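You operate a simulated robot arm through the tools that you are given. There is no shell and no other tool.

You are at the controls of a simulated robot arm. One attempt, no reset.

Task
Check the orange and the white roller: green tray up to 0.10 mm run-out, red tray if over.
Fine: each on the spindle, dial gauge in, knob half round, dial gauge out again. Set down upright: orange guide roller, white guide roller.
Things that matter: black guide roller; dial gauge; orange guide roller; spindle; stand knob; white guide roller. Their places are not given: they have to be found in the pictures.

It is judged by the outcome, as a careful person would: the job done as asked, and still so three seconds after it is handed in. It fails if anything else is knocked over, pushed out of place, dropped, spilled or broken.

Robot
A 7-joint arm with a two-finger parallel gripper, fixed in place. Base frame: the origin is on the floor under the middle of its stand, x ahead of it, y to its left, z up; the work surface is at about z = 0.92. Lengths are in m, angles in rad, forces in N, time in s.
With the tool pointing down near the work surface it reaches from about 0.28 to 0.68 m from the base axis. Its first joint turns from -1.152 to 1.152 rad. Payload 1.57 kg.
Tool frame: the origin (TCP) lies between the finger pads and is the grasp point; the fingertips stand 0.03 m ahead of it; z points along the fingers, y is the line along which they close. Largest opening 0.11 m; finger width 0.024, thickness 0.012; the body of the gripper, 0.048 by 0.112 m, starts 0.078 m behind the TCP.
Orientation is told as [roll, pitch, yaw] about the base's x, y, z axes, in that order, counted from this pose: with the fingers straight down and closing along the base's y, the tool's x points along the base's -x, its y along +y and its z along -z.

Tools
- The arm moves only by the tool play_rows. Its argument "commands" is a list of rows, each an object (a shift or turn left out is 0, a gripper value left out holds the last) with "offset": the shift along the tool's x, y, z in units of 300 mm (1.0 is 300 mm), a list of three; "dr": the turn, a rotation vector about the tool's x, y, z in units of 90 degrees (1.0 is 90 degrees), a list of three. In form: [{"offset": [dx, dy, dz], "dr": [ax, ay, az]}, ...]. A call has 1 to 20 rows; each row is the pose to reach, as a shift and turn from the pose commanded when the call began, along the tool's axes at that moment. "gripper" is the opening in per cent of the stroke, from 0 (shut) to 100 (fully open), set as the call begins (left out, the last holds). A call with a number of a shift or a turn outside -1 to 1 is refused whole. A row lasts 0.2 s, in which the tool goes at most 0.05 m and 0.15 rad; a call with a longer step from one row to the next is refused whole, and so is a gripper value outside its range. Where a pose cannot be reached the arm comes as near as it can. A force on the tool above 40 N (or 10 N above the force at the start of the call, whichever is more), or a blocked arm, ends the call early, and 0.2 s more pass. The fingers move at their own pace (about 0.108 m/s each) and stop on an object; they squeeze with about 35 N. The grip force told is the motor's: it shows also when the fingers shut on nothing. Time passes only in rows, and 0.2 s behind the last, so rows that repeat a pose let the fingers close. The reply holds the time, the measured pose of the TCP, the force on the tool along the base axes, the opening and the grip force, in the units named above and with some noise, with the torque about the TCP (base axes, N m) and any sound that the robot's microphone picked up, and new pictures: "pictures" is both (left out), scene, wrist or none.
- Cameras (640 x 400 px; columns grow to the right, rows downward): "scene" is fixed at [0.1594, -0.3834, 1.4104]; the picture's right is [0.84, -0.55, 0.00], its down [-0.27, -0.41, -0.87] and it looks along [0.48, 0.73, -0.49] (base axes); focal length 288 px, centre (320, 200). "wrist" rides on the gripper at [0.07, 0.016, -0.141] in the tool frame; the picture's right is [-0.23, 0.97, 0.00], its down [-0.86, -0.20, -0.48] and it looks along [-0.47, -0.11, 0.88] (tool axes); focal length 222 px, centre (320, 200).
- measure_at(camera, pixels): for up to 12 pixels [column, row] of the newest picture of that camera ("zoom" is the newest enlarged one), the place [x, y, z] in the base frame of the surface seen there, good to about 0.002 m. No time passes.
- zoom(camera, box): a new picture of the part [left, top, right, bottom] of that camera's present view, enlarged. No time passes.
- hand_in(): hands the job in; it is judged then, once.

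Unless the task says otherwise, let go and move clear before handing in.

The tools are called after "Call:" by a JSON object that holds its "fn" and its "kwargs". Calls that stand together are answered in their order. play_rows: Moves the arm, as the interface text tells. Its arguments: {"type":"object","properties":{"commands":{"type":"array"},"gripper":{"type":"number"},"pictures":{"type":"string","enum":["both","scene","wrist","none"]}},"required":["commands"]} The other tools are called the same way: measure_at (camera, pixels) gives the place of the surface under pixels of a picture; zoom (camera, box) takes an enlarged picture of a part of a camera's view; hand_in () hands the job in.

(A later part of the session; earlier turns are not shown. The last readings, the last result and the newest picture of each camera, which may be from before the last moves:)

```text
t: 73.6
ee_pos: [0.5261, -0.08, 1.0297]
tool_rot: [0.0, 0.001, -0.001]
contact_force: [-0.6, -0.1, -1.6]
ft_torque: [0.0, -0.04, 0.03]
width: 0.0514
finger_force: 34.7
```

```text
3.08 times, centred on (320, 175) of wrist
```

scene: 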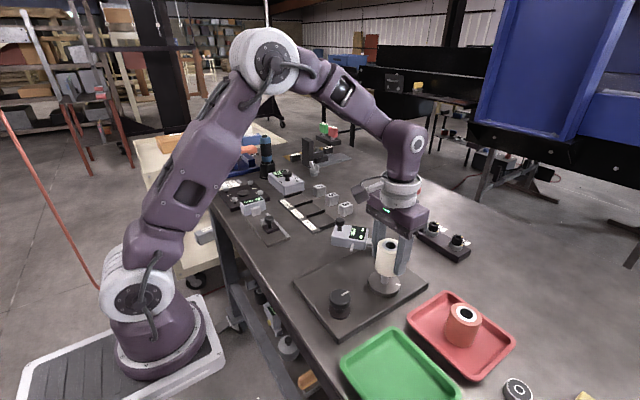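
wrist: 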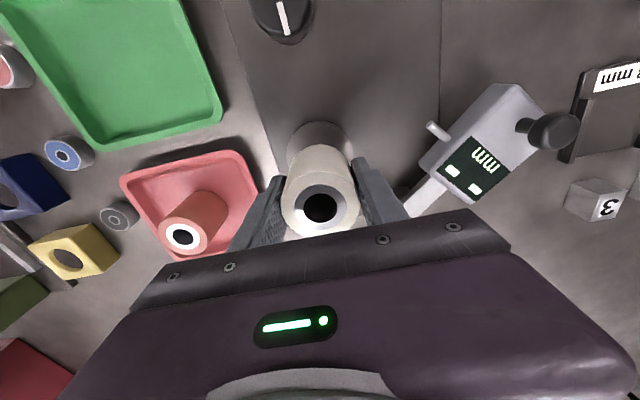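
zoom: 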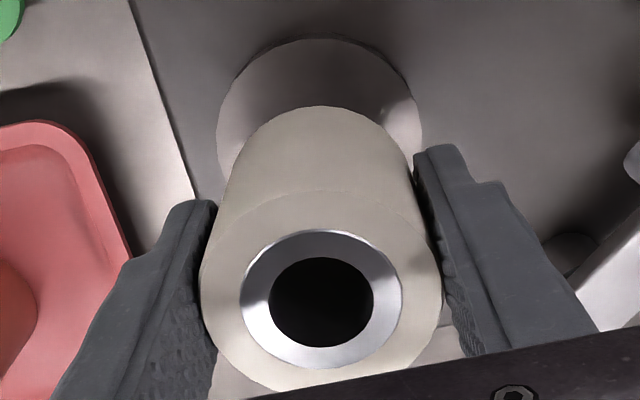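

The roller bottom is centred over the pin to within about 1–2 mm, and the tapered tip gives lead-in. I'll lower slowly onto it while watching the force.

Call:
{"fn": "play_rows", "kwargs": {"commands": [{"offset": [0, 0, 0.02]}, {"offset": [0, 0, 0.04]}, {"offset": [0, 0, 0.06]}, {"offset": [0, 0, 0.08]}, {"offset": [0, 0, 0.095]}, {"offset": [0, 0, 0.095]}]}}

Call:
{"fn": "zoom", "kwargs": {"camera": "scene", "box": [340, 220, 440, 310]}}

```text
t: 75.0
ee_pos: [0.5257, -0.08, 1.0014]
tool_rot: [0.001, -0.001, 0.0]
contact_force: [0.0, 0.0, -1.6]
ft_torque: [0.0, -0.04, -0.03]
width: 0.0511
finger_force: 34.9
```

scene: 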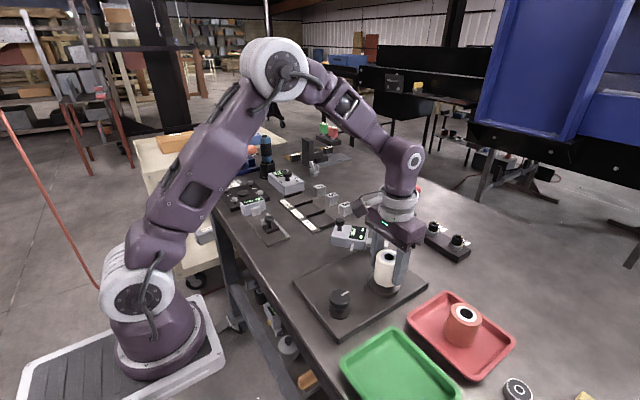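
wrist: 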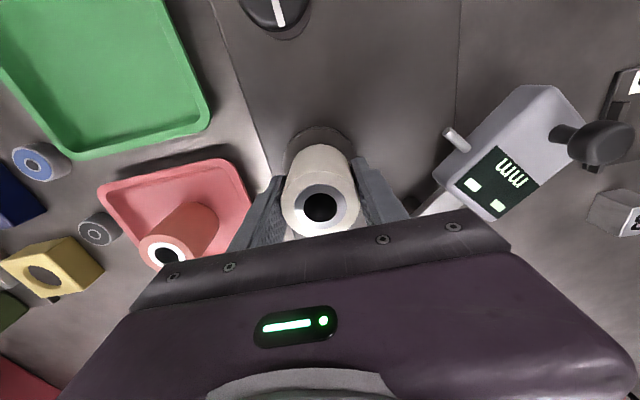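

```text
4.44 times, centred on (390, 265) of scene
```

zoom: 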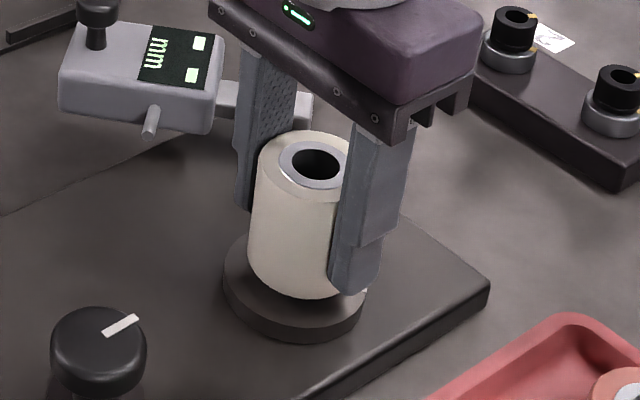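

The roller is over the pin with no contact force, and about 12 mm remain. I'll lower the rest until the flange takes the weight.

Call:
{"fn": "play_rows", "kwargs": {"commands": [{"offset": [0, 0, 0.015]}, {"offset": [0, 0, 0.028]}, {"offset": [0, 0, 0.034]}, {"offset": [0, 0, 0.038]}, {"offset": [0, 0, 0.042]}, {"offset": [0, 0, 0.042]}], "pictures": "none"}}

```text
t: 76.4
ee_pos: [0.5279, -0.0802, 0.9891]
tool_rot: [0.0, -0.003, 0.002]
contact_force: [3.1, -3.5, 18.5]
ft_torque: [0.19, -0.38, 0.03]
width: 0.0514
finger_force: 35.2
```

The 18 N upward force at z≈0.989 shows the roller is on the flange. I'll ease off, open a little and check that it sits centred.

Call:
{"fn": "play_rows", "kwargs": {"commands": [{"offset": [0, 0, -0.0025]}, {"offset": [0, 0, -0.0025]}], "pictures": "none"}}

Call:
{"fn": "play_rows", "kwargs": {"commands": [{"offset": [0, 0, 0]}, {"offset": [0, 0, 0]}, {"offset": [0, 0, 0]}], "gripper": 70}}

Call:
{"fn": "zoom", "kwargs": {"camera": "scene", "box": [340, 220, 440, 310]}}

```text
t: 77.0
ee_pos: [0.5263, -0.0805, 0.9883]
tool_rot: [0.001, 0.004, -0.001]
contact_force: [0.5, 0.8, -0.4]
ft_torque: [-0.01, -0.06, 0.01]
width: 0.0514
finger_force: 35.3
```

```text
t: 77.8
ee_pos: [0.5282, -0.0803, 0.9892]
tool_rot: [-0.001, 0.001, 0.0]
contact_force: [0.4, 0.3, -0.3]
ft_torque: [0.01, 0.05, 0.01]
width: 0.0768
finger_force: 0.0
```

scene: 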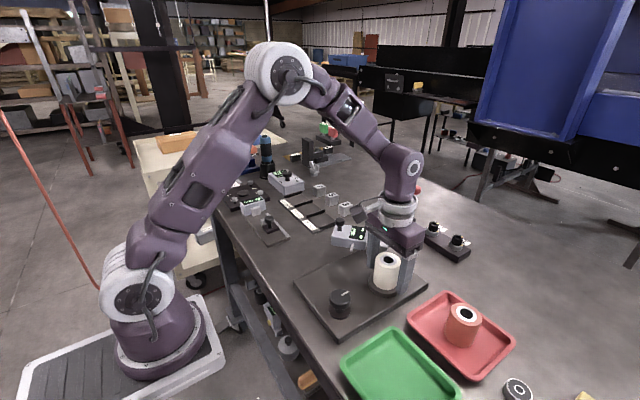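
wrist: 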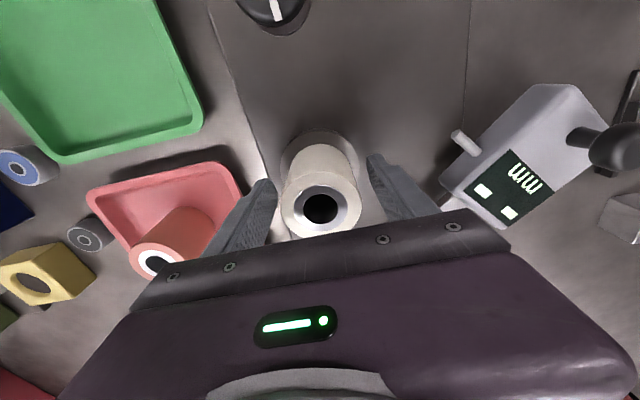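

```text
4.44 times, centred on (390, 265) of scene
```

zoom: 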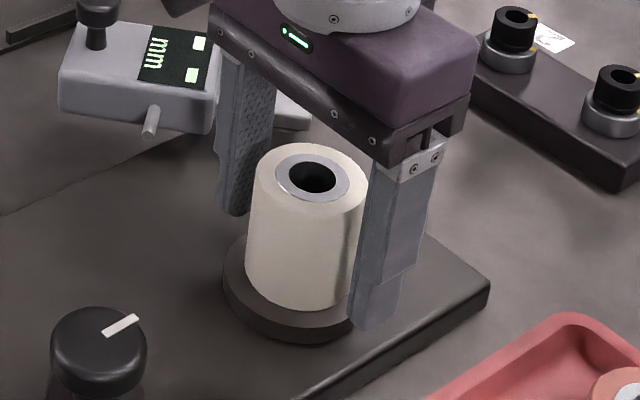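

The white ring is at zoom (312,178), matching where the orange one was (310,178). I'll lift clear and view from above.

Call:
{"fn": "play_rows", "kwargs": {"commands": [{"offset": [0, 0, -0.05]}, {"offset": [0, 0, -0.15]}, {"offset": [0, 0, -0.28]}, {"offset": [0, 0, -0.42]}, {"offset": [0, 0, -0.52]}, {"offset": [0, 0, -0.52]}]}}

Call:
{"fn": "zoom", "kwargs": {"camera": "wrist", "box": [285, 115, 350, 170]}}

Call:
{"fn": "zoom", "kwargs": {"camera": "scene", "box": [310, 200, 430, 300]}}

```text
t: 79.2
ee_pos: [0.5258, -0.0801, 1.1459]
tool_rot: [-0.002, 0.0, 0.001]
contact_force: [0.4, 0.2, 0.7]
ft_torque: [-0.02, 0.0, 0.0]
width: 0.0769
finger_force: 0.1
```

scene: 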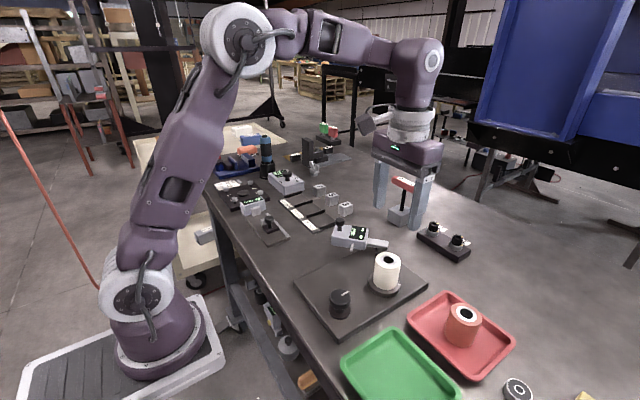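
wrist: 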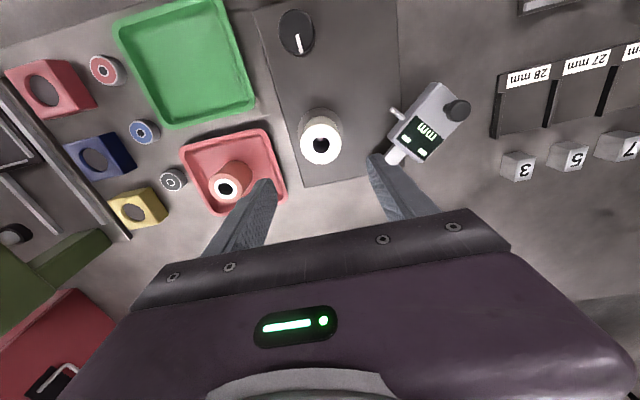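

```text
7.27 times, centred on (318, 142) of wrist
```

zoom: 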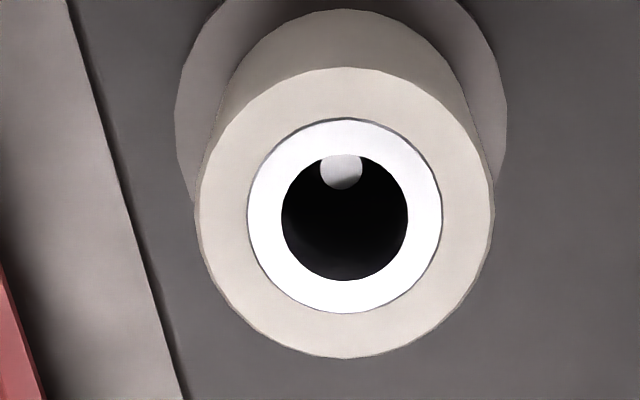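

```text
4.00 times, centred on (370, 250) of scene
```

zoom: 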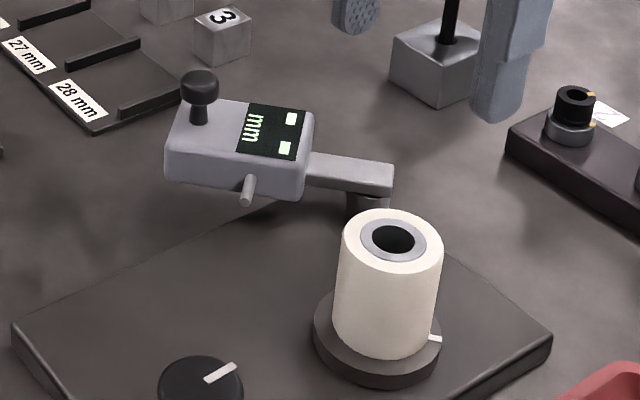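

The pin shows slightly further up inside the white bore than it did in the orange one, so the white roller sits about 1–1.5 mm off. I'll quantify that against the flange.

Call:
{"fn": "measure_at", "kwargs": {"camera": "wrist", "pixels": [[309.5, 144.5], [333, 144.5], [321.4, 132.8], [321.4, 156.3], [303, 144.5], [340, 144.5], [320.9, 138.3], [345, 128], [297, 128], [321, 115.5]]}}

```text
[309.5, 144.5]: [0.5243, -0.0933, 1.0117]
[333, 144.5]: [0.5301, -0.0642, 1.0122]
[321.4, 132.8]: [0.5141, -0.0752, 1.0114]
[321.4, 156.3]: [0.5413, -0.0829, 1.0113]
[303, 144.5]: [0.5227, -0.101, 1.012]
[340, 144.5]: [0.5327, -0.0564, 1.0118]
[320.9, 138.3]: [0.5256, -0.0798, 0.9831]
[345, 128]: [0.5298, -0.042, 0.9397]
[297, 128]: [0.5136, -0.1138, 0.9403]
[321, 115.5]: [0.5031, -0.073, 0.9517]
```

The white roller is fully down (top z=1.012) but about 1.6 mm towards +x of where the orange one sat. I'll regrip and slide it back 1.6 mm so it's concentric before measuring.

Call:
{"fn": "play_rows", "kwargs": {"commands": [{"offset": [0, 0, 0.12]}, {"offset": [0, 0, 0.24]}, {"offset": [0, 0, 0.36]}, {"offset": [0, 0, 0.46]}, {"offset": [0, 0, 0.517]}, {"offset": [0, 0, 0.517]}], "pictures": "none"}}

Call:
{"fn": "play_rows", "kwargs": {"commands": [{"offset": [0, 0, 0]}, {"offset": [0, 0, 0]}, {"offset": [0, 0, 0]}], "gripper": 0, "pictures": "none"}}

Call:
{"fn": "play_rows", "kwargs": {"commands": [{"offset": [0.0027, -0.0005, 0]}, {"offset": [0.0053, -0.001, 0]}, {"offset": [0.0053, -0.001, 0]}], "pictures": "wrist"}}

```text
t: 80.6
ee_pos: [0.5281, -0.0804, 0.9894]
tool_rot: [0.0, 0.001, 0.0]
contact_force: [0.6, 0.6, -0.5]
ft_torque: [-0.03, -0.02, 0.0]
width: 0.077
finger_force: 0.1
```

```text
t: 81.4
ee_pos: [0.5288, -0.0804, 0.9897]
tool_rot: [0.001, 0.001, 0.0]
contact_force: [-0.4, 0.7, 0.2]
ft_torque: [0.03, 0.04, 0.0]
width: 0.0511
finger_force: 34.9
```

```text
t: 82.2
ee_pos: [0.5261, -0.0808, 0.99]
tool_rot: [0.001, -0.001, 0.0]
contact_force: [0.3, 0.0, 0.9]
ft_torque: [0.04, 0.04, -0.02]
width: 0.0514
finger_force: 35.4
```

wrist: 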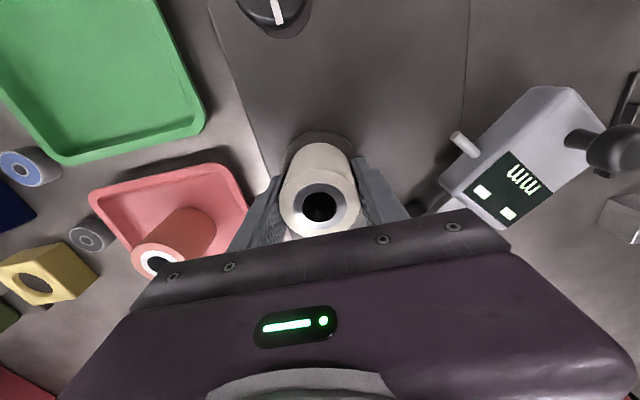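

The slide went freely with no resistance. I'll release, lift and check the centring.

Call:
{"fn": "play_rows", "kwargs": {"commands": [{"offset": [0, 0, 0]}, {"offset": [0, 0, 0]}, {"offset": [0, 0, 0]}], "gripper": 70, "pictures": "none"}}

Call:
{"fn": "play_rows", "kwargs": {"commands": [{"offset": [0, 0, -0.05]}, {"offset": [0, 0, -0.15]}, {"offset": [0, 0, -0.28]}, {"offset": [0, 0, -0.42]}, {"offset": [0, 0, -0.52]}, {"offset": [0, 0, -0.52]}]}}

Call:
{"fn": "zoom", "kwargs": {"camera": "wrist", "box": [285, 115, 350, 170]}}

```text
t: 83.0
ee_pos: [0.5255, -0.0806, 0.9906]
tool_rot: [-0.001, 0.0, 0.002]
contact_force: [-0.1, 0.0, 0.2]
ft_torque: [0.0, 0.01, 0.01]
width: 0.0769
finger_force: 0.0
```

```text
t: 84.4
ee_pos: [0.5256, -0.0808, 1.1466]
tool_rot: [0.0, 0.0, 0.0]
contact_force: [-0.1, 0.3, 0.2]
ft_torque: [-0.02, 0.0, -0.01]
width: 0.0769
finger_force: 0.1
```

scene: 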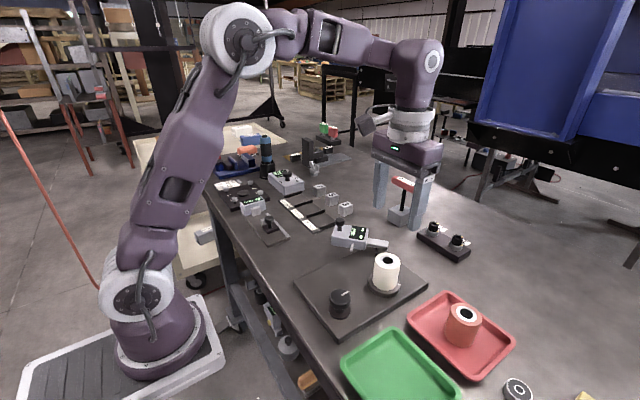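
wrist: 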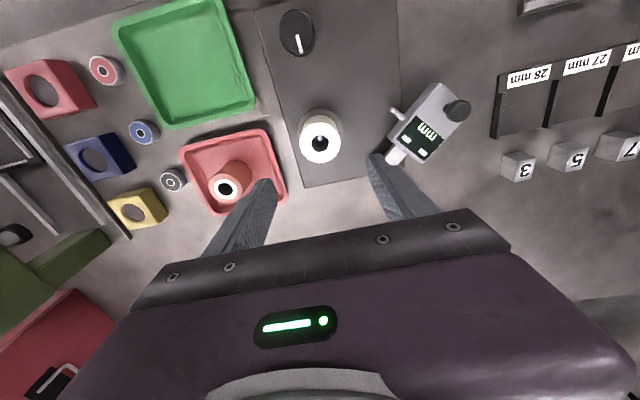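

```text
7.27 times, centred on (318, 142) of wrist
```

zoom: 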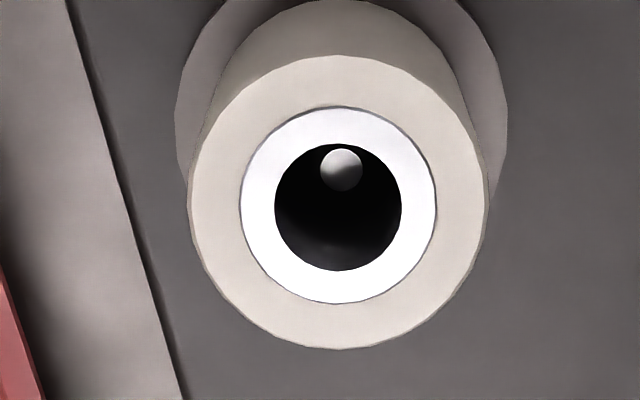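

The pin now sits at (+3,−38) from the bore centre, the same as for the orange roller, so it's concentric. Next I locate the gauge handle for swinging it in.

Call:
{"fn": "zoom", "kwargs": {"camera": "scene", "box": [320, 205, 420, 268]}}

Call:
{"fn": "measure_at", "kwargs": {"camera": "zoom", "pixels": [[145, 90], [143, 100], [160, 95], [125, 95], [143, 85], [228, 265], [430, 235]]}}

Call:
{"fn": "measure_at", "kwargs": {"camera": "wrist", "pixels": [[457, 108], [452, 106], [462, 106], [394, 113], [398, 150]]}}

```text
6.35 times, centred on (370, 236) of scene
```

zoom: 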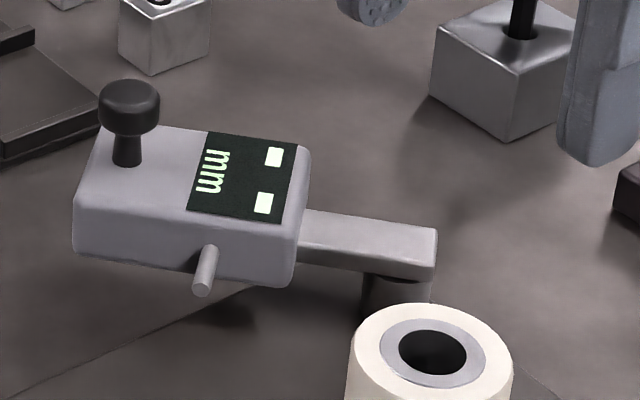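

```text
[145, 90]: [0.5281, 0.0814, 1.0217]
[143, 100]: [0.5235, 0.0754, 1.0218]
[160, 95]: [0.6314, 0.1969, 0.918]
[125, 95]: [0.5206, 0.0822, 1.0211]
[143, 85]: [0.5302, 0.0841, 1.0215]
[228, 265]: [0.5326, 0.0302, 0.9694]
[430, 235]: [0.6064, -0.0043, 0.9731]
```

```text
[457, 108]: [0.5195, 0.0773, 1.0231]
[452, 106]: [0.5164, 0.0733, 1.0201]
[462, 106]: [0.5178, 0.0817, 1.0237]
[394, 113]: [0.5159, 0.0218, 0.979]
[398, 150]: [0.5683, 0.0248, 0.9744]
```

The gauge is exactly at its original out position. I'll go above its handle with the tangential finger orientation, as before.

Call:
{"fn": "play_rows", "kwargs": {"commands": [{"offset": [0.002, 0.09, 0], "dr": [0, 0, 0.09]}, {"offset": [0.004, 0.18, 0], "dr": [0, 0, 0.18]}, {"offset": [0.006, 0.28, 0], "dr": [0, 0, 0.27]}, {"offset": [0.008, 0.38, 0], "dr": [0, 0, 0.36]}, {"offset": [0.01, 0.47, 0.05], "dr": [0, 0, 0.45]}, {"offset": [0.01, 0.545, 0.13], "dr": [0, 0, 0.54]}, {"offset": [0.01, 0.545, 0.21], "dr": [0, 0, 0.562]}, {"offset": [0.01, 0.545, 0.287], "dr": [0, 0, 0.562]}, {"offset": [0.01, 0.545, 0.287], "dr": [0, 0, 0.562]}], "gripper": 45}}

Call:
{"fn": "zoom", "kwargs": {"camera": "wrist", "box": [240, 110, 400, 240]}}

```text
t: 86.4
ee_pos: [0.523, 0.0848, 1.0585]
tool_rot: [0.0, 0.001, -0.884]
contact_force: [-1.3, 1.0, 0.4]
ft_torque: [0.0, 0.05, 0.0]
width: 0.0496
finger_force: 0.0
```

scene: 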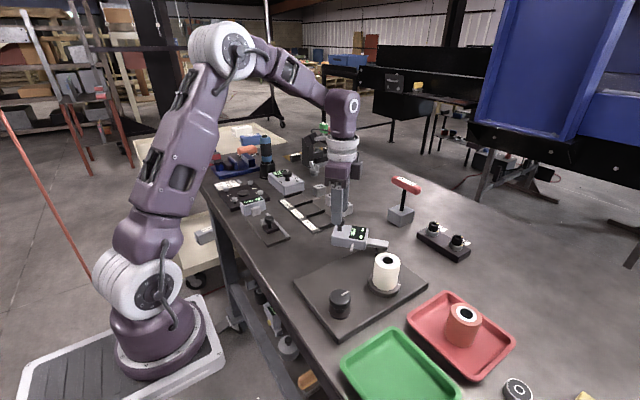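
wrist: 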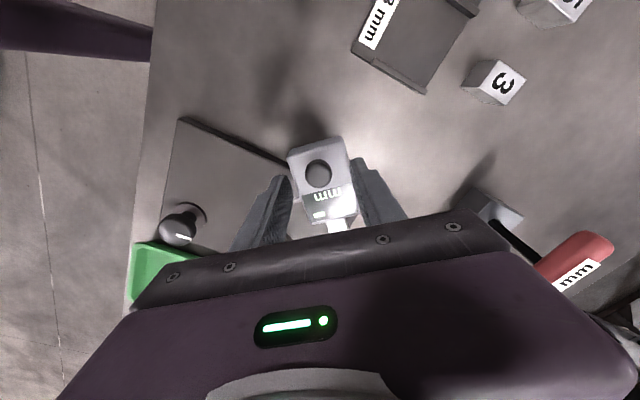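

```text
3.08 times, centred on (320, 175) of wrist
```

zoom: 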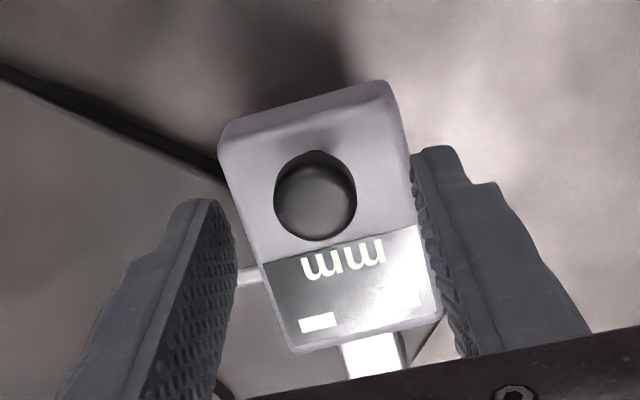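

The handle is at (318,175), about 2 mm to the left. I'll correct, lower and narrow to a loose fork.

Call:
{"fn": "play_rows", "kwargs": {"commands": [{"offset": [0, -0.006, 0.04]}, {"offset": [0, -0.006, 0.08]}, {"offset": [0, -0.006, 0.109]}, {"offset": [0, -0.006, 0.109]}], "pictures": "none"}}

Call:
{"fn": "play_rows", "kwargs": {"commands": [{"offset": [0, 0, 0]}, {"offset": [0, 0, 0]}], "gripper": 28, "pictures": "wrist"}}

```text
t: 87.4
ee_pos: [0.5206, 0.0824, 1.0256]
tool_rot: [0.001, 0.0, -0.884]
contact_force: [0.6, -0.1, 0.8]
ft_torque: [0.01, 0.01, 0.0]
width: 0.0495
finger_force: 0.0
```

```text
t: 88.0
ee_pos: [0.5199, 0.0818, 1.0266]
tool_rot: [-0.001, 0.002, -0.884]
contact_force: [0.2, -0.7, 0.1]
ft_torque: [-0.02, 0.02, -0.03]
width: 0.0308
finger_force: 0.0
```

wrist: 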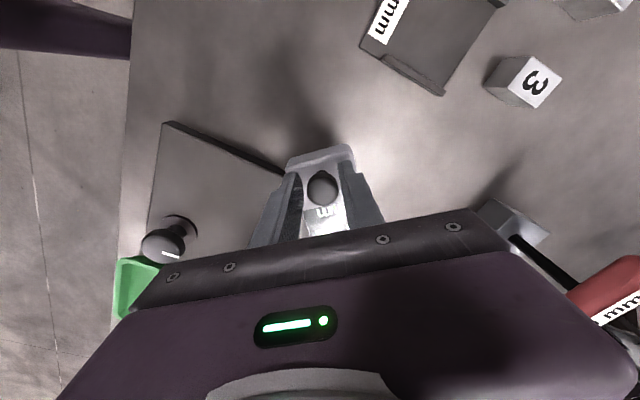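

The fork is around the handle. I'll swing the gauge in by 44°, stopping just short of contact.

Call:
{"fn": "play_rows", "kwargs": {"commands": [{"offset": [-0.0009, -0.0267, 0], "dr": [0, 0, -0.0444]}, {"offset": [-0.0037, -0.0533, 0], "dr": [0, 0, -0.0889]}, {"offset": [-0.0084, -0.0797, 0], "dr": [0, 0, -0.1333]}, {"offset": [-0.0148, -0.1057, 0], "dr": [0, 0, -0.1778]}, {"offset": [-0.0231, -0.1311, 0], "dr": [0, 0, -0.2222]}, {"offset": [-0.0331, -0.1559, 0], "dr": [0, 0, -0.2667]}, {"offset": [-0.0449, -0.18, 0], "dr": [0, 0, -0.3111]}, {"offset": [-0.0582, -0.2031, 0], "dr": [0, 0, -0.3556]}, {"offset": [-0.0732, -0.2253, 0], "dr": [0, 0, -0.4]}, {"offset": [-0.0897, -0.2464, 0], "dr": [0, 0, -0.4444]}, {"offset": [-0.0985, -0.2565, 0], "dr": [0, 0, -0.4667]}, {"offset": [-0.1076, -0.2663, 0], "dr": [0, 0, -0.4889]}]}}

Call:
{"fn": "zoom", "kwargs": {"camera": "scene", "box": [340, 220, 420, 280]}}

```text
t: 90.6
ee_pos: [0.4799, 0.007, 1.0273]
tool_rot: [0.0, 0.0, -0.113]
contact_force: [0.3, -0.2, 0.1]
ft_torque: [0.01, -0.03, -0.06]
width: 0.0312
finger_force: 0.0
```

scene: 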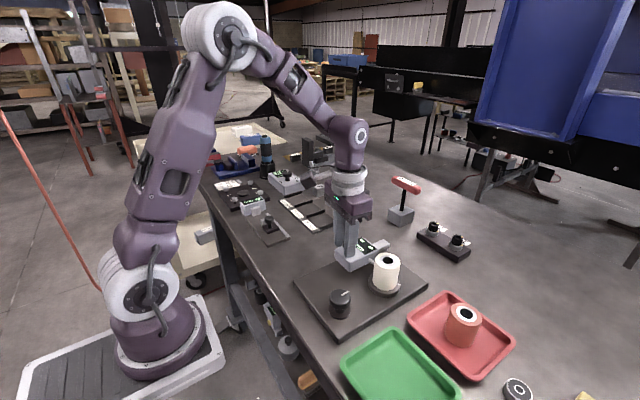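
wrist: 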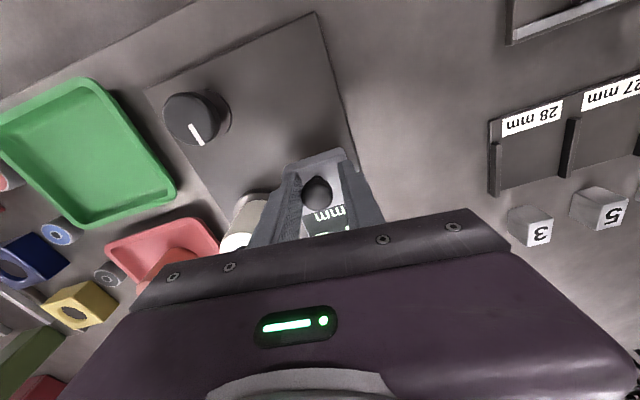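

```text
6.67 times, centred on (380, 250) of scene
```

zoom: 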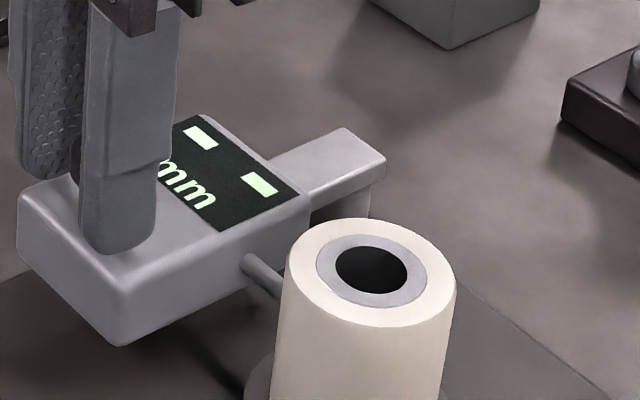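

The gauge corner at zoom (121,345) is almost where it was when seated before (123,347). I'll creep until I feel the same resistance.

Call:
{"fn": "play_rows", "kwargs": {"commands": [{"offset": [0, -0.0033, 0], "dr": [0, 0, -0.0056]}, {"offset": [0, -0.0067, 0], "dr": [0, 0, -0.0111]}, {"offset": [-0.0001, -0.01, 0], "dr": [0, 0, -0.0167]}, {"offset": [-0.0002, -0.0134, 0], "dr": [0, 0, -0.0222]}, {"offset": [-0.0004, -0.0167, 0], "dr": [0, 0, -0.0278]}, {"offset": [-0.0005, -0.02, 0], "dr": [0, 0, -0.0333]}, {"offset": [-0.0007, -0.0234, 0], "dr": [0, 0, -0.0389]}, {"offset": [-0.0009, -0.0267, 0], "dr": [0, 0, -0.0444]}, {"offset": [-0.001, -0.032, 0], "dr": [0, 0, -0.0444]}, {"offset": [-0.001, -0.036, 0], "dr": [0, 0, -0.0444]}]}}

Call:
{"fn": "zoom", "kwargs": {"camera": "scene", "box": [340, 220, 420, 280]}}

```text
t: 92.8
ee_pos: [0.4781, -0.0027, 1.0271]
tool_rot: [0.001, -0.003, -0.044]
contact_force: [2.2, 5.1, 0.2]
ft_torque: [0.04, -0.07, -0.02]
width: 0.035
finger_force: 2.5
```

scene: 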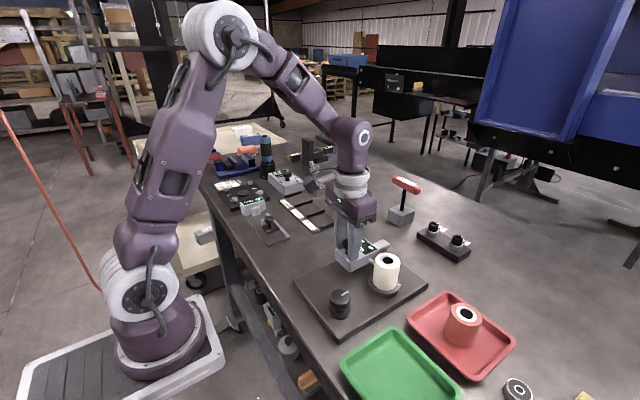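
wrist: 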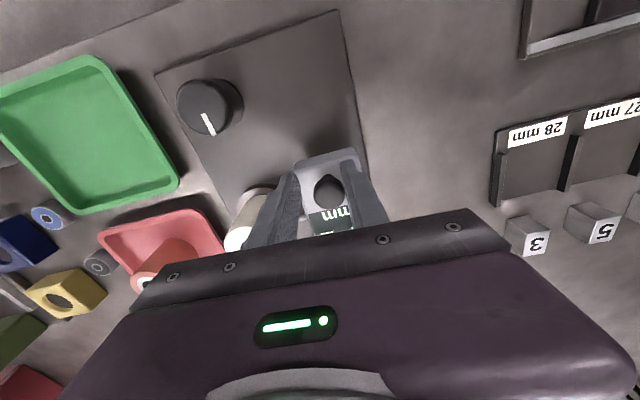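

```text
6.67 times, centred on (380, 250) of scene
```

zoom: 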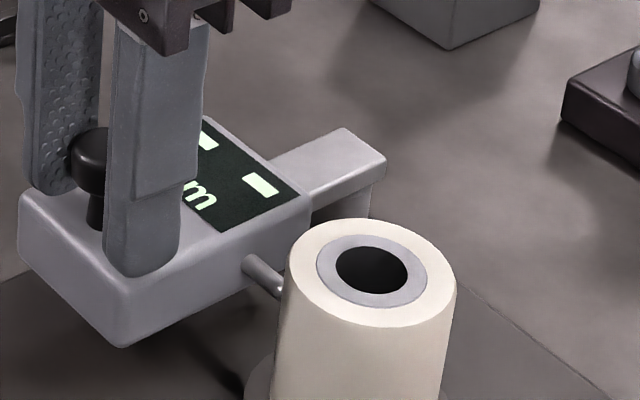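

The same resistance (5 N) and the same corner position (123,347) as before, so the gauge is in. I'll centre the fork, open and lift away.

Call:
{"fn": "play_rows", "kwargs": {"commands": [{"offset": [0, 0.012, 0]}, {"offset": [0, 0.023, 0]}, {"offset": [0, 0.023, 0]}], "pictures": "none"}}

Call:
{"fn": "play_rows", "kwargs": {"commands": [{"offset": [0, 0, 0]}, {"offset": [0, 0, -0.08]}, {"offset": [0, 0, -0.2]}, {"offset": [0, 0, -0.33]}, {"offset": [0, 0, -0.33]}], "gripper": 38}}

Call:
{"fn": "zoom", "kwargs": {"camera": "scene", "box": [320, 220, 420, 310]}}

```text
t: 93.6
ee_pos: [0.4789, 0.0026, 1.0267]
tool_rot: [-0.002, 0.001, -0.046]
contact_force: [0.9, -0.8, -0.1]
ft_torque: [-0.01, 0.0, 0.03]
width: 0.0309
finger_force: 0.0
```

```text
t: 94.8
ee_pos: [0.4796, 0.0007, 1.126]
tool_rot: [0.0, 0.0, -0.045]
contact_force: [-0.1, 0.6, -0.3]
ft_torque: [0.04, -0.03, -0.02]
width: 0.0419
finger_force: 0.0
```

scene: 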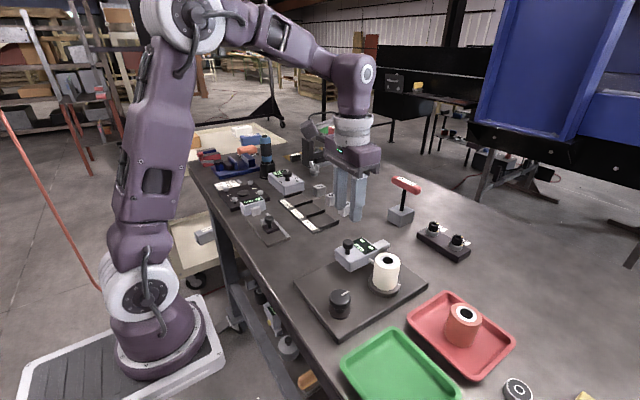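
wrist: 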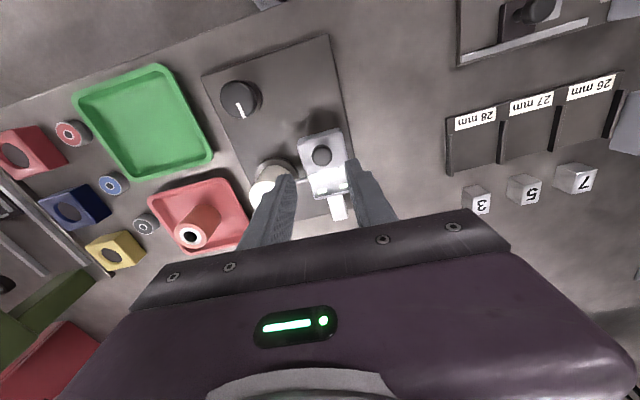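

```text
4.44 times, centred on (370, 265) of scene
```

zoom: 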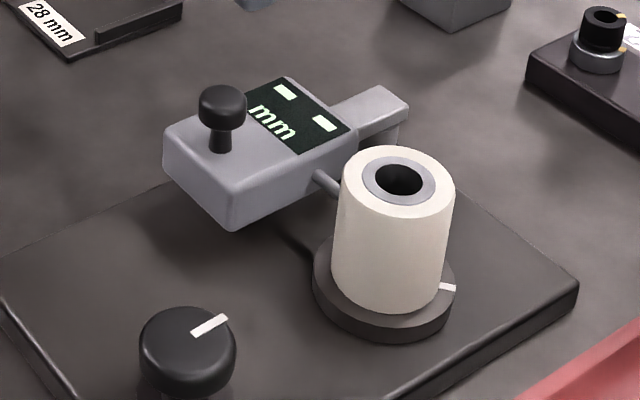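

The gauge is in and reads dashes. The knob is at its far stop, so this half turn goes clockwise. I'll move above the knob and turn the gripper to +90°.

Call:
{"fn": "play_rows", "kwargs": {"commands": [{"offset": [0.06, -0.07, 0], "dr": [0, 0, -0.09]}, {"offset": [0.12, -0.14, 0], "dr": [0, 0, -0.18]}, {"offset": [0.18, -0.21, 0], "dr": [0, 0, -0.27]}, {"offset": [0.2363, -0.28, 0.04], "dr": [0, 0, -0.36]}, {"offset": [0.2363, -0.28, 0.08], "dr": [0, 0, -0.45]}, {"offset": [0.2363, -0.28, 0.12], "dr": [0, 0, -0.54]}, {"offset": [0.2363, -0.28, 0.16], "dr": [0, 0, -0.63]}, {"offset": [0.2363, -0.28, 0.2], "dr": [0, 0, -0.72]}, {"offset": [0.2363, -0.28, 0.22], "dr": [0, 0, -0.81]}, {"offset": [0.2363, -0.28, 0.22], "dr": [0, 0, -0.9]}, {"offset": [0.2363, -0.28, 0.22], "dr": [0, 0, -0.99]}, {"offset": [0.2363, -0.28, 0.22], "dr": [0, 0, -1.0]}, {"offset": [0.2363, -0.28, 0.22], "dr": [0, 0, -1.0]}], "gripper": 60}}

Call:
{"fn": "zoom", "kwargs": {"camera": "wrist", "box": [240, 110, 400, 240]}}

```text
t: 97.6
ee_pos: [0.4047, -0.0785, 1.0609]
tool_rot: [-0.001, -0.002, 1.527]
contact_force: [0.7, 0.1, -0.4]
ft_torque: [-0.04, 0.03, -0.04]
width: 0.066
finger_force: 0.0
```

scene: 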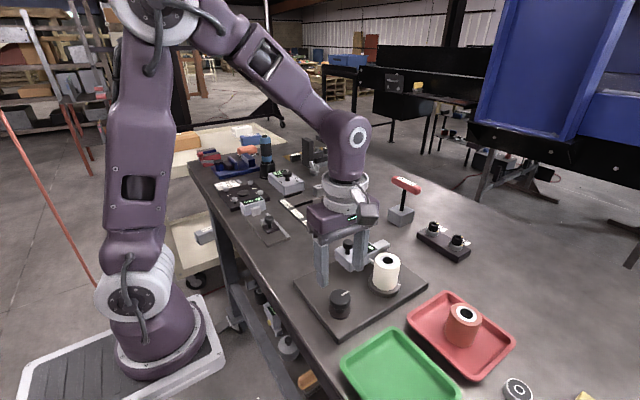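
wrist: 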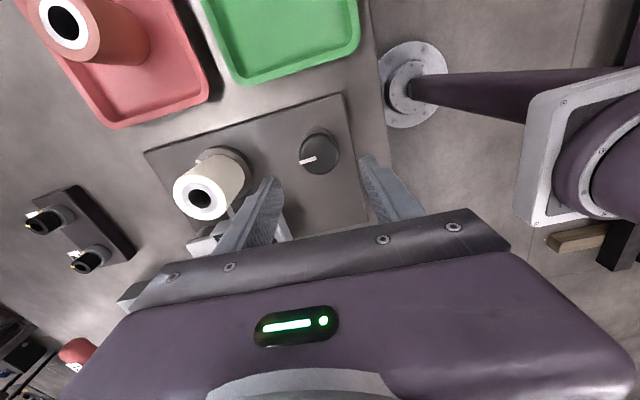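

```text
3.08 times, centred on (320, 175) of wrist
```

zoom: 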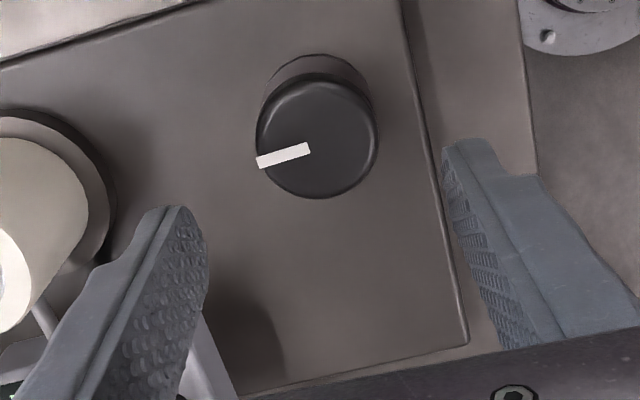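

The knob is at (319,157), about 2 mm off. I'll correct, lower around it and close.

Call:
{"fn": "play_rows", "kwargs": {"commands": [{"offset": [0.0067, -0.005, 0.07], "dr": [0, 0, -0.028]}, {"offset": [0.0067, -0.005, 0.14], "dr": [0, 0, -0.028]}, {"offset": [0.0067, -0.005, 0.21], "dr": [0, 0, -0.028]}, {"offset": [0.0067, -0.005, 0.272], "dr": [0, 0, -0.028]}, {"offset": [0.0067, -0.005, 0.272], "dr": [0, 0, -0.028]}], "pictures": "wrist"}}

Call:
{"fn": "zoom", "kwargs": {"camera": "wrist", "box": [250, 130, 390, 240]}}

```text
t: 98.8
ee_pos: [0.406, -0.0804, 0.9793]
tool_rot: [-0.001, 0.001, 1.571]
contact_force: [-0.6, 0.5, 0.7]
ft_torque: [0.03, 0.01, -0.01]
width: 0.0661
finger_force: 0.0
```

wrist: 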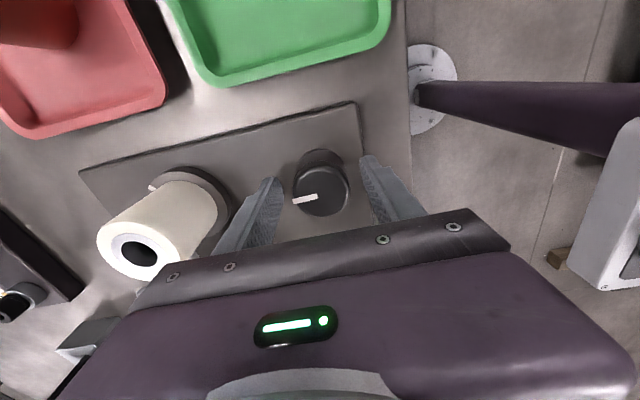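

```text
3.64 times, centred on (320, 185) of wrist
```

zoom: 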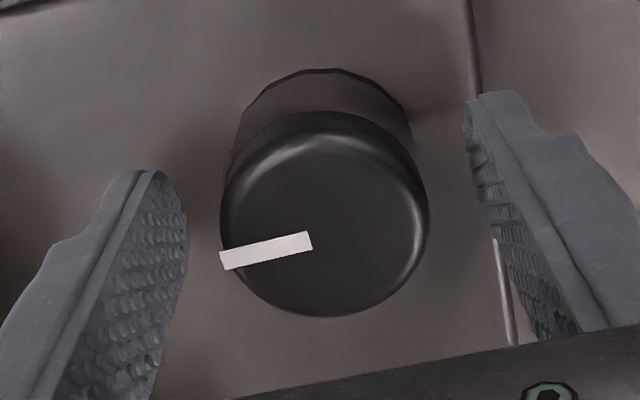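

The knob is centred between the fingers (321,192). I'll close on it.

Call:
{"fn": "play_rows", "kwargs": {"commands": [{"offset": [0, 0, 0]}, {"offset": [0, 0, 0]}, {"offset": [0, 0, 0]}], "gripper": 0, "pictures": "none"}}

Call:
{"fn": "play_rows", "kwargs": {"commands": [{"dr": [0, 0, 0.07]}, {"dr": [0, 0, 0.14]}, {"dr": [0, 0, 0.21]}, {"dr": [0, 0, 0.28]}, {"dr": [0, 0, 0.35]}]}}

Call:
{"fn": "zoom", "kwargs": {"camera": "wrist", "box": [250, 130, 390, 240]}}

Call:
{"fn": "zoom", "kwargs": {"camera": "scene", "box": [310, 220, 430, 330]}}

```text
t: 99.6
ee_pos: [0.405, -0.0811, 0.9788]
tool_rot: [0.001, -0.001, 1.57]
contact_force: [-9.3, 0.1, -5.7]
ft_torque: [-0.26, -0.07, 0.02]
width: 0.0403
finger_force: 45.5
```

```text
t: 100.8
ee_pos: [0.4051, -0.0801, 0.9798]
tool_rot: [0.0, 0.0, 1.018]
contact_force: [-23.4, 2.7, 28.1]
ft_torque: [-0.01, 0.48, 0.0]
width: 0.0397
finger_force: 44.7
```

scene: 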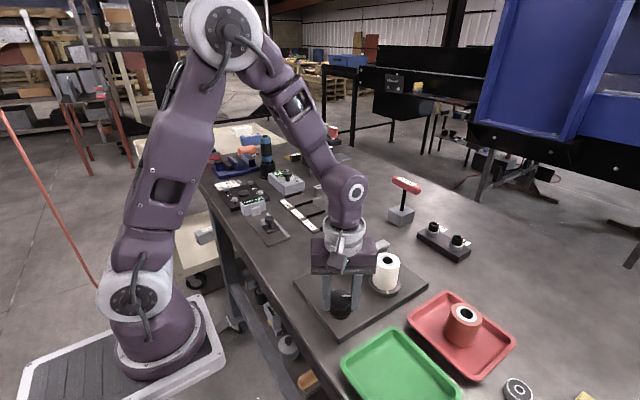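
wrist: 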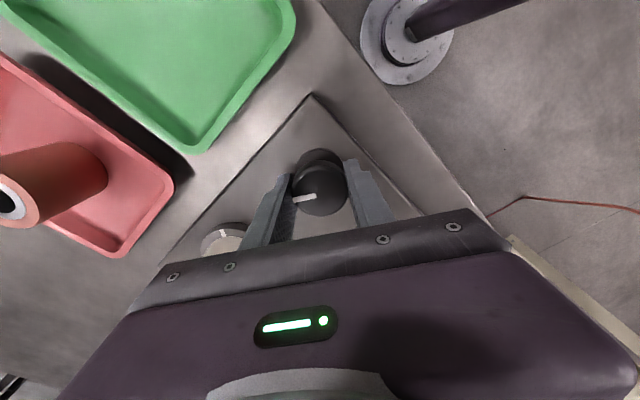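

```text
3.64 times, centred on (320, 185) of wrist
```

zoom: 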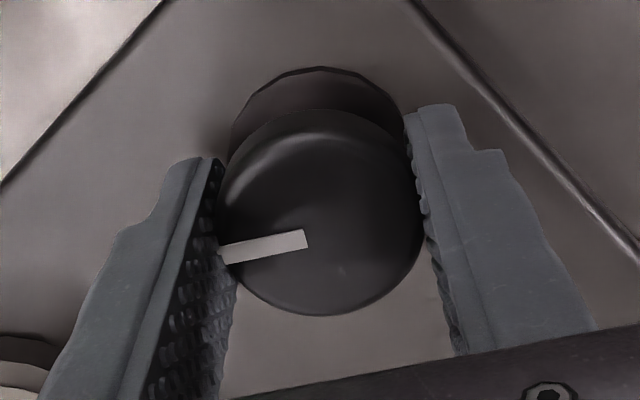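

```text
3.64 times, centred on (370, 275) of scene
```

zoom: 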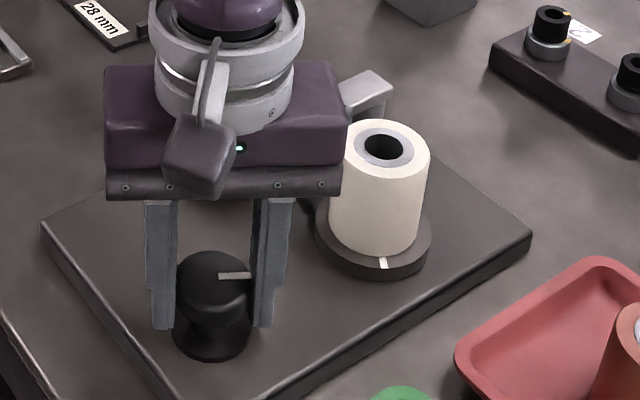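

The knob and spindle follow (the flange mark moved round), but the rigid grip built up −23/+28 N. I'll relax by opening and re-closing in place, then continue.

Call:
{"fn": "play_rows", "kwargs": {"commands": [{"offset": [0, 0, 0]}, {"offset": [0, 0, 0]}], "gripper": 50, "pictures": "none"}}

Call:
{"fn": "play_rows", "kwargs": {"commands": [{"offset": [0, 0, 0]}, {"offset": [0, 0, 0]}, {"offset": [0, 0, 0]}], "gripper": 0, "pictures": "wrist"}}

```text
t: 101.4
ee_pos: [0.4061, -0.081, 0.9786]
tool_rot: [-0.003, -0.001, 1.018]
contact_force: [-0.6, -0.8, -0.1]
ft_torque: [0.02, 0.03, -0.02]
width: 0.0549
finger_force: 0.0
```

```text
t: 102.2
ee_pos: [0.4055, -0.0793, 0.9782]
tool_rot: [0.004, -0.001, 1.021]
contact_force: [-10.5, 5.6, 0.2]
ft_torque: [0.19, -0.02, -0.04]
width: 0.0398
finger_force: 45.4
```

wrist: 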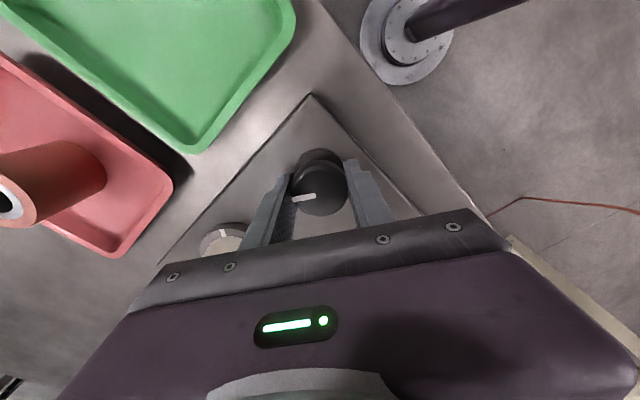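

The force dropped to about 12 N. I'll add a 0.6 mm shift towards the knob axis and continue clockwise by 70°.

Call:
{"fn": "play_rows", "kwargs": {"commands": [{"offset": [0, 0.002, 0], "dr": [0, 0, 0.06]}, {"offset": [0, 0.0025, 0], "dr": [0, 0, 0.13]}, {"offset": [0, 0.0025, 0], "dr": [0, 0, 0.2]}, {"offset": [0, 0.0025, 0], "dr": [0, 0, 0.27]}, {"offset": [0, 0.0025, 0], "dr": [0, 0, 0.34]}, {"offset": [0, 0.0025, 0], "dr": [0, 0, 0.41]}, {"offset": [0, 0.0025, 0], "dr": [0, 0, 0.48]}, {"offset": [0, 0.0025, 0], "dr": [0, 0, 0.55]}, {"offset": [0, 0.0025, 0], "dr": [0, 0, 0.62]}, {"offset": [0, 0.0025, 0], "dr": [0, 0, 0.69]}, {"offset": [0, 0.0025, 0], "dr": [0, 0, 0.76]}]}}

Call:
{"fn": "zoom", "kwargs": {"camera": "wrist", "box": [250, 130, 390, 240]}}

Call:
{"fn": "zoom", "kwargs": {"camera": "scene", "box": [310, 220, 430, 330]}}

```text
t: 104.6
ee_pos: [0.4052, -0.0798, 0.9792]
tool_rot: [0.001, 0.0, -0.174]
contact_force: [7.4, -5.7, -16.7]
ft_torque: [0.24, 1.01, -0.02]
width: 0.0395
finger_force: 44.7
```

scene: 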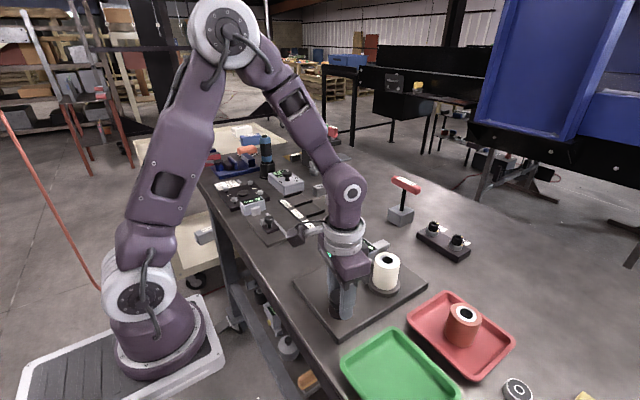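
wrist: 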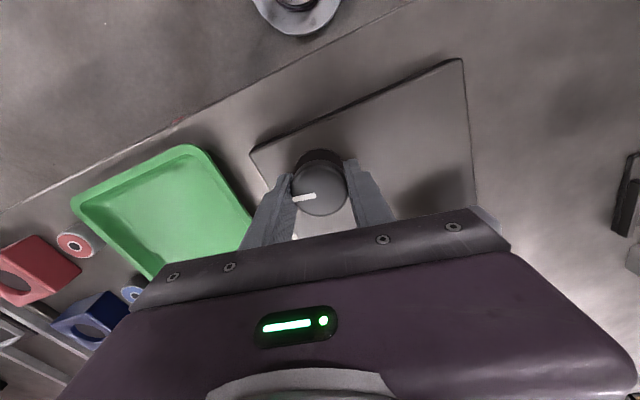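

```text
3.64 times, centred on (320, 185) of wrist
```

zoom: 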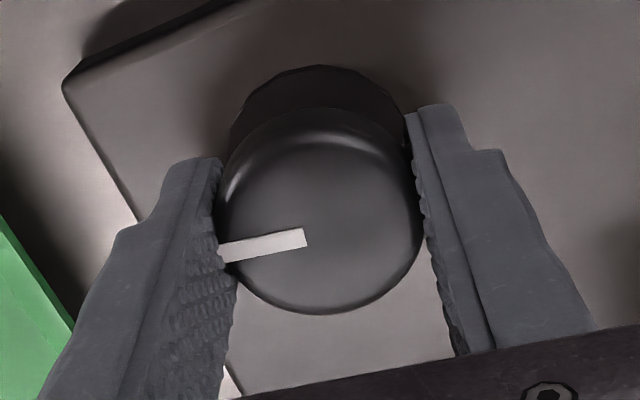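

```text
3.64 times, centred on (370, 275) of scene
```

zoom: 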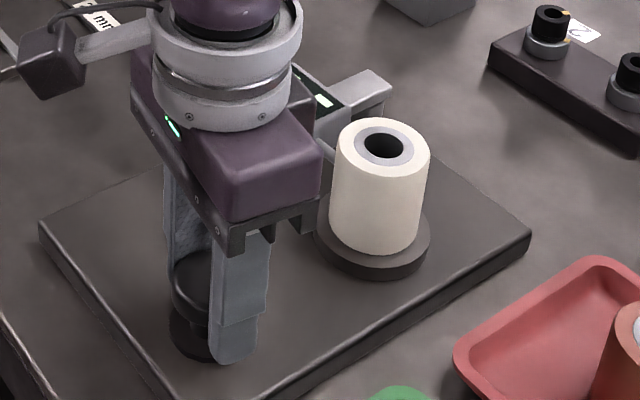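

The knob has followed about 100° so far. I'll relax the grip again, then finish the rest.

Call:
{"fn": "play_rows", "kwargs": {"commands": [{"offset": [0, 0, 0]}, {"offset": [0, 0, 0]}], "gripper": 50, "pictures": "none"}}

Call:
{"fn": "play_rows", "kwargs": {"commands": [{"offset": [0, 0, 0]}, {"offset": [0, 0, 0]}, {"offset": [0, 0, 0]}], "gripper": 0, "pictures": "none"}}

Call:
{"fn": "play_rows", "kwargs": {"commands": [{"dr": [0, 0, 0.06]}, {"dr": [0, 0, 0.12]}, {"dr": [0, 0, 0.19]}, {"dr": [0, 0, 0.26]}, {"dr": [0, 0, 0.33]}, {"dr": [0, 0, 0.4]}, {"dr": [0, 0, 0.47]}, {"dr": [0, 0, 0.54]}, {"dr": [0, 0, 0.61]}, {"dr": [0, 0, 0.68]}, {"dr": [0, 0, 0.74]}, {"dr": [0, 0, 0.8]}]}}

Call:
{"fn": "zoom", "kwargs": {"camera": "wrist", "box": [250, 130, 390, 240]}}

Call:
{"fn": "zoom", "kwargs": {"camera": "scene", "box": [310, 220, 430, 330]}}

```text
t: 105.2
ee_pos: [0.4044, -0.0798, 0.9792]
tool_rot: [0.0, 0.001, -0.176]
contact_force: [0.7, -0.1, 0.0]
ft_torque: [-0.02, -0.01, 0.01]
width: 0.055
finger_force: 0.0
```

```text
t: 106.0
ee_pos: [0.4057, -0.0793, 0.9781]
tool_rot: [0.0, 0.0, -0.174]
contact_force: [0.3, 0.8, 3.2]
ft_torque: [0.06, 0.26, 0.01]
width: 0.0398
finger_force: 44.3
```

```text
t: 108.6
ee_pos: [0.4046, -0.0799, 0.9784]
tool_rot: [0.002, -0.001, -1.432]
contact_force: [-3.3, 5.7, 17.7]
ft_torque: [0.85, 0.09, 0.0]
width: 0.0401
finger_force: 44.6
```

scene: 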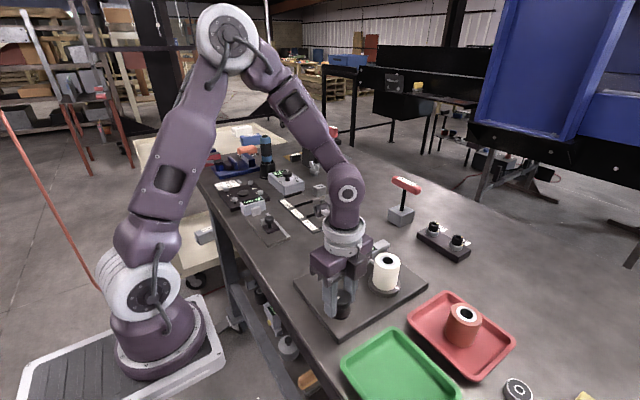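
wrist: 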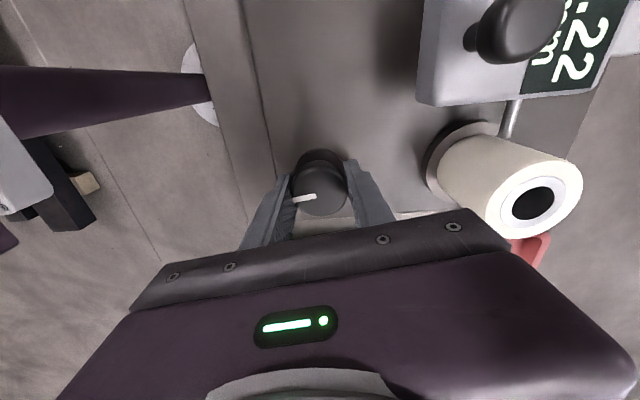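

```text
3.64 times, centred on (320, 185) of wrist
```

zoom: 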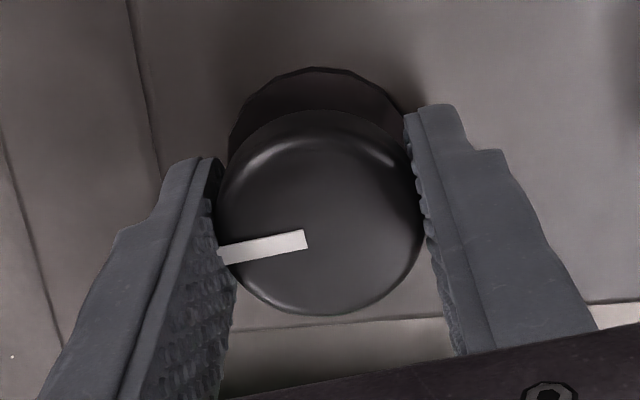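

```text
3.64 times, centred on (370, 275) of scene
```

zoom: 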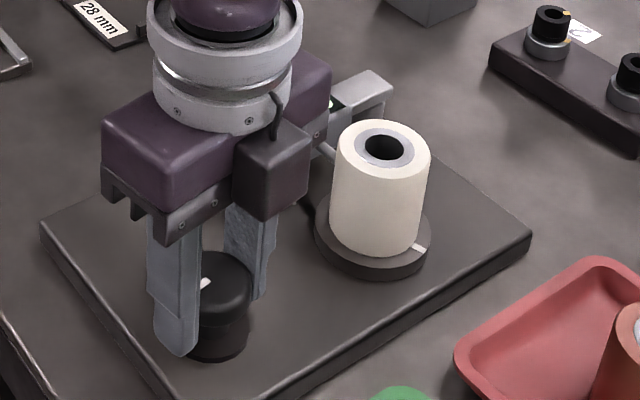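

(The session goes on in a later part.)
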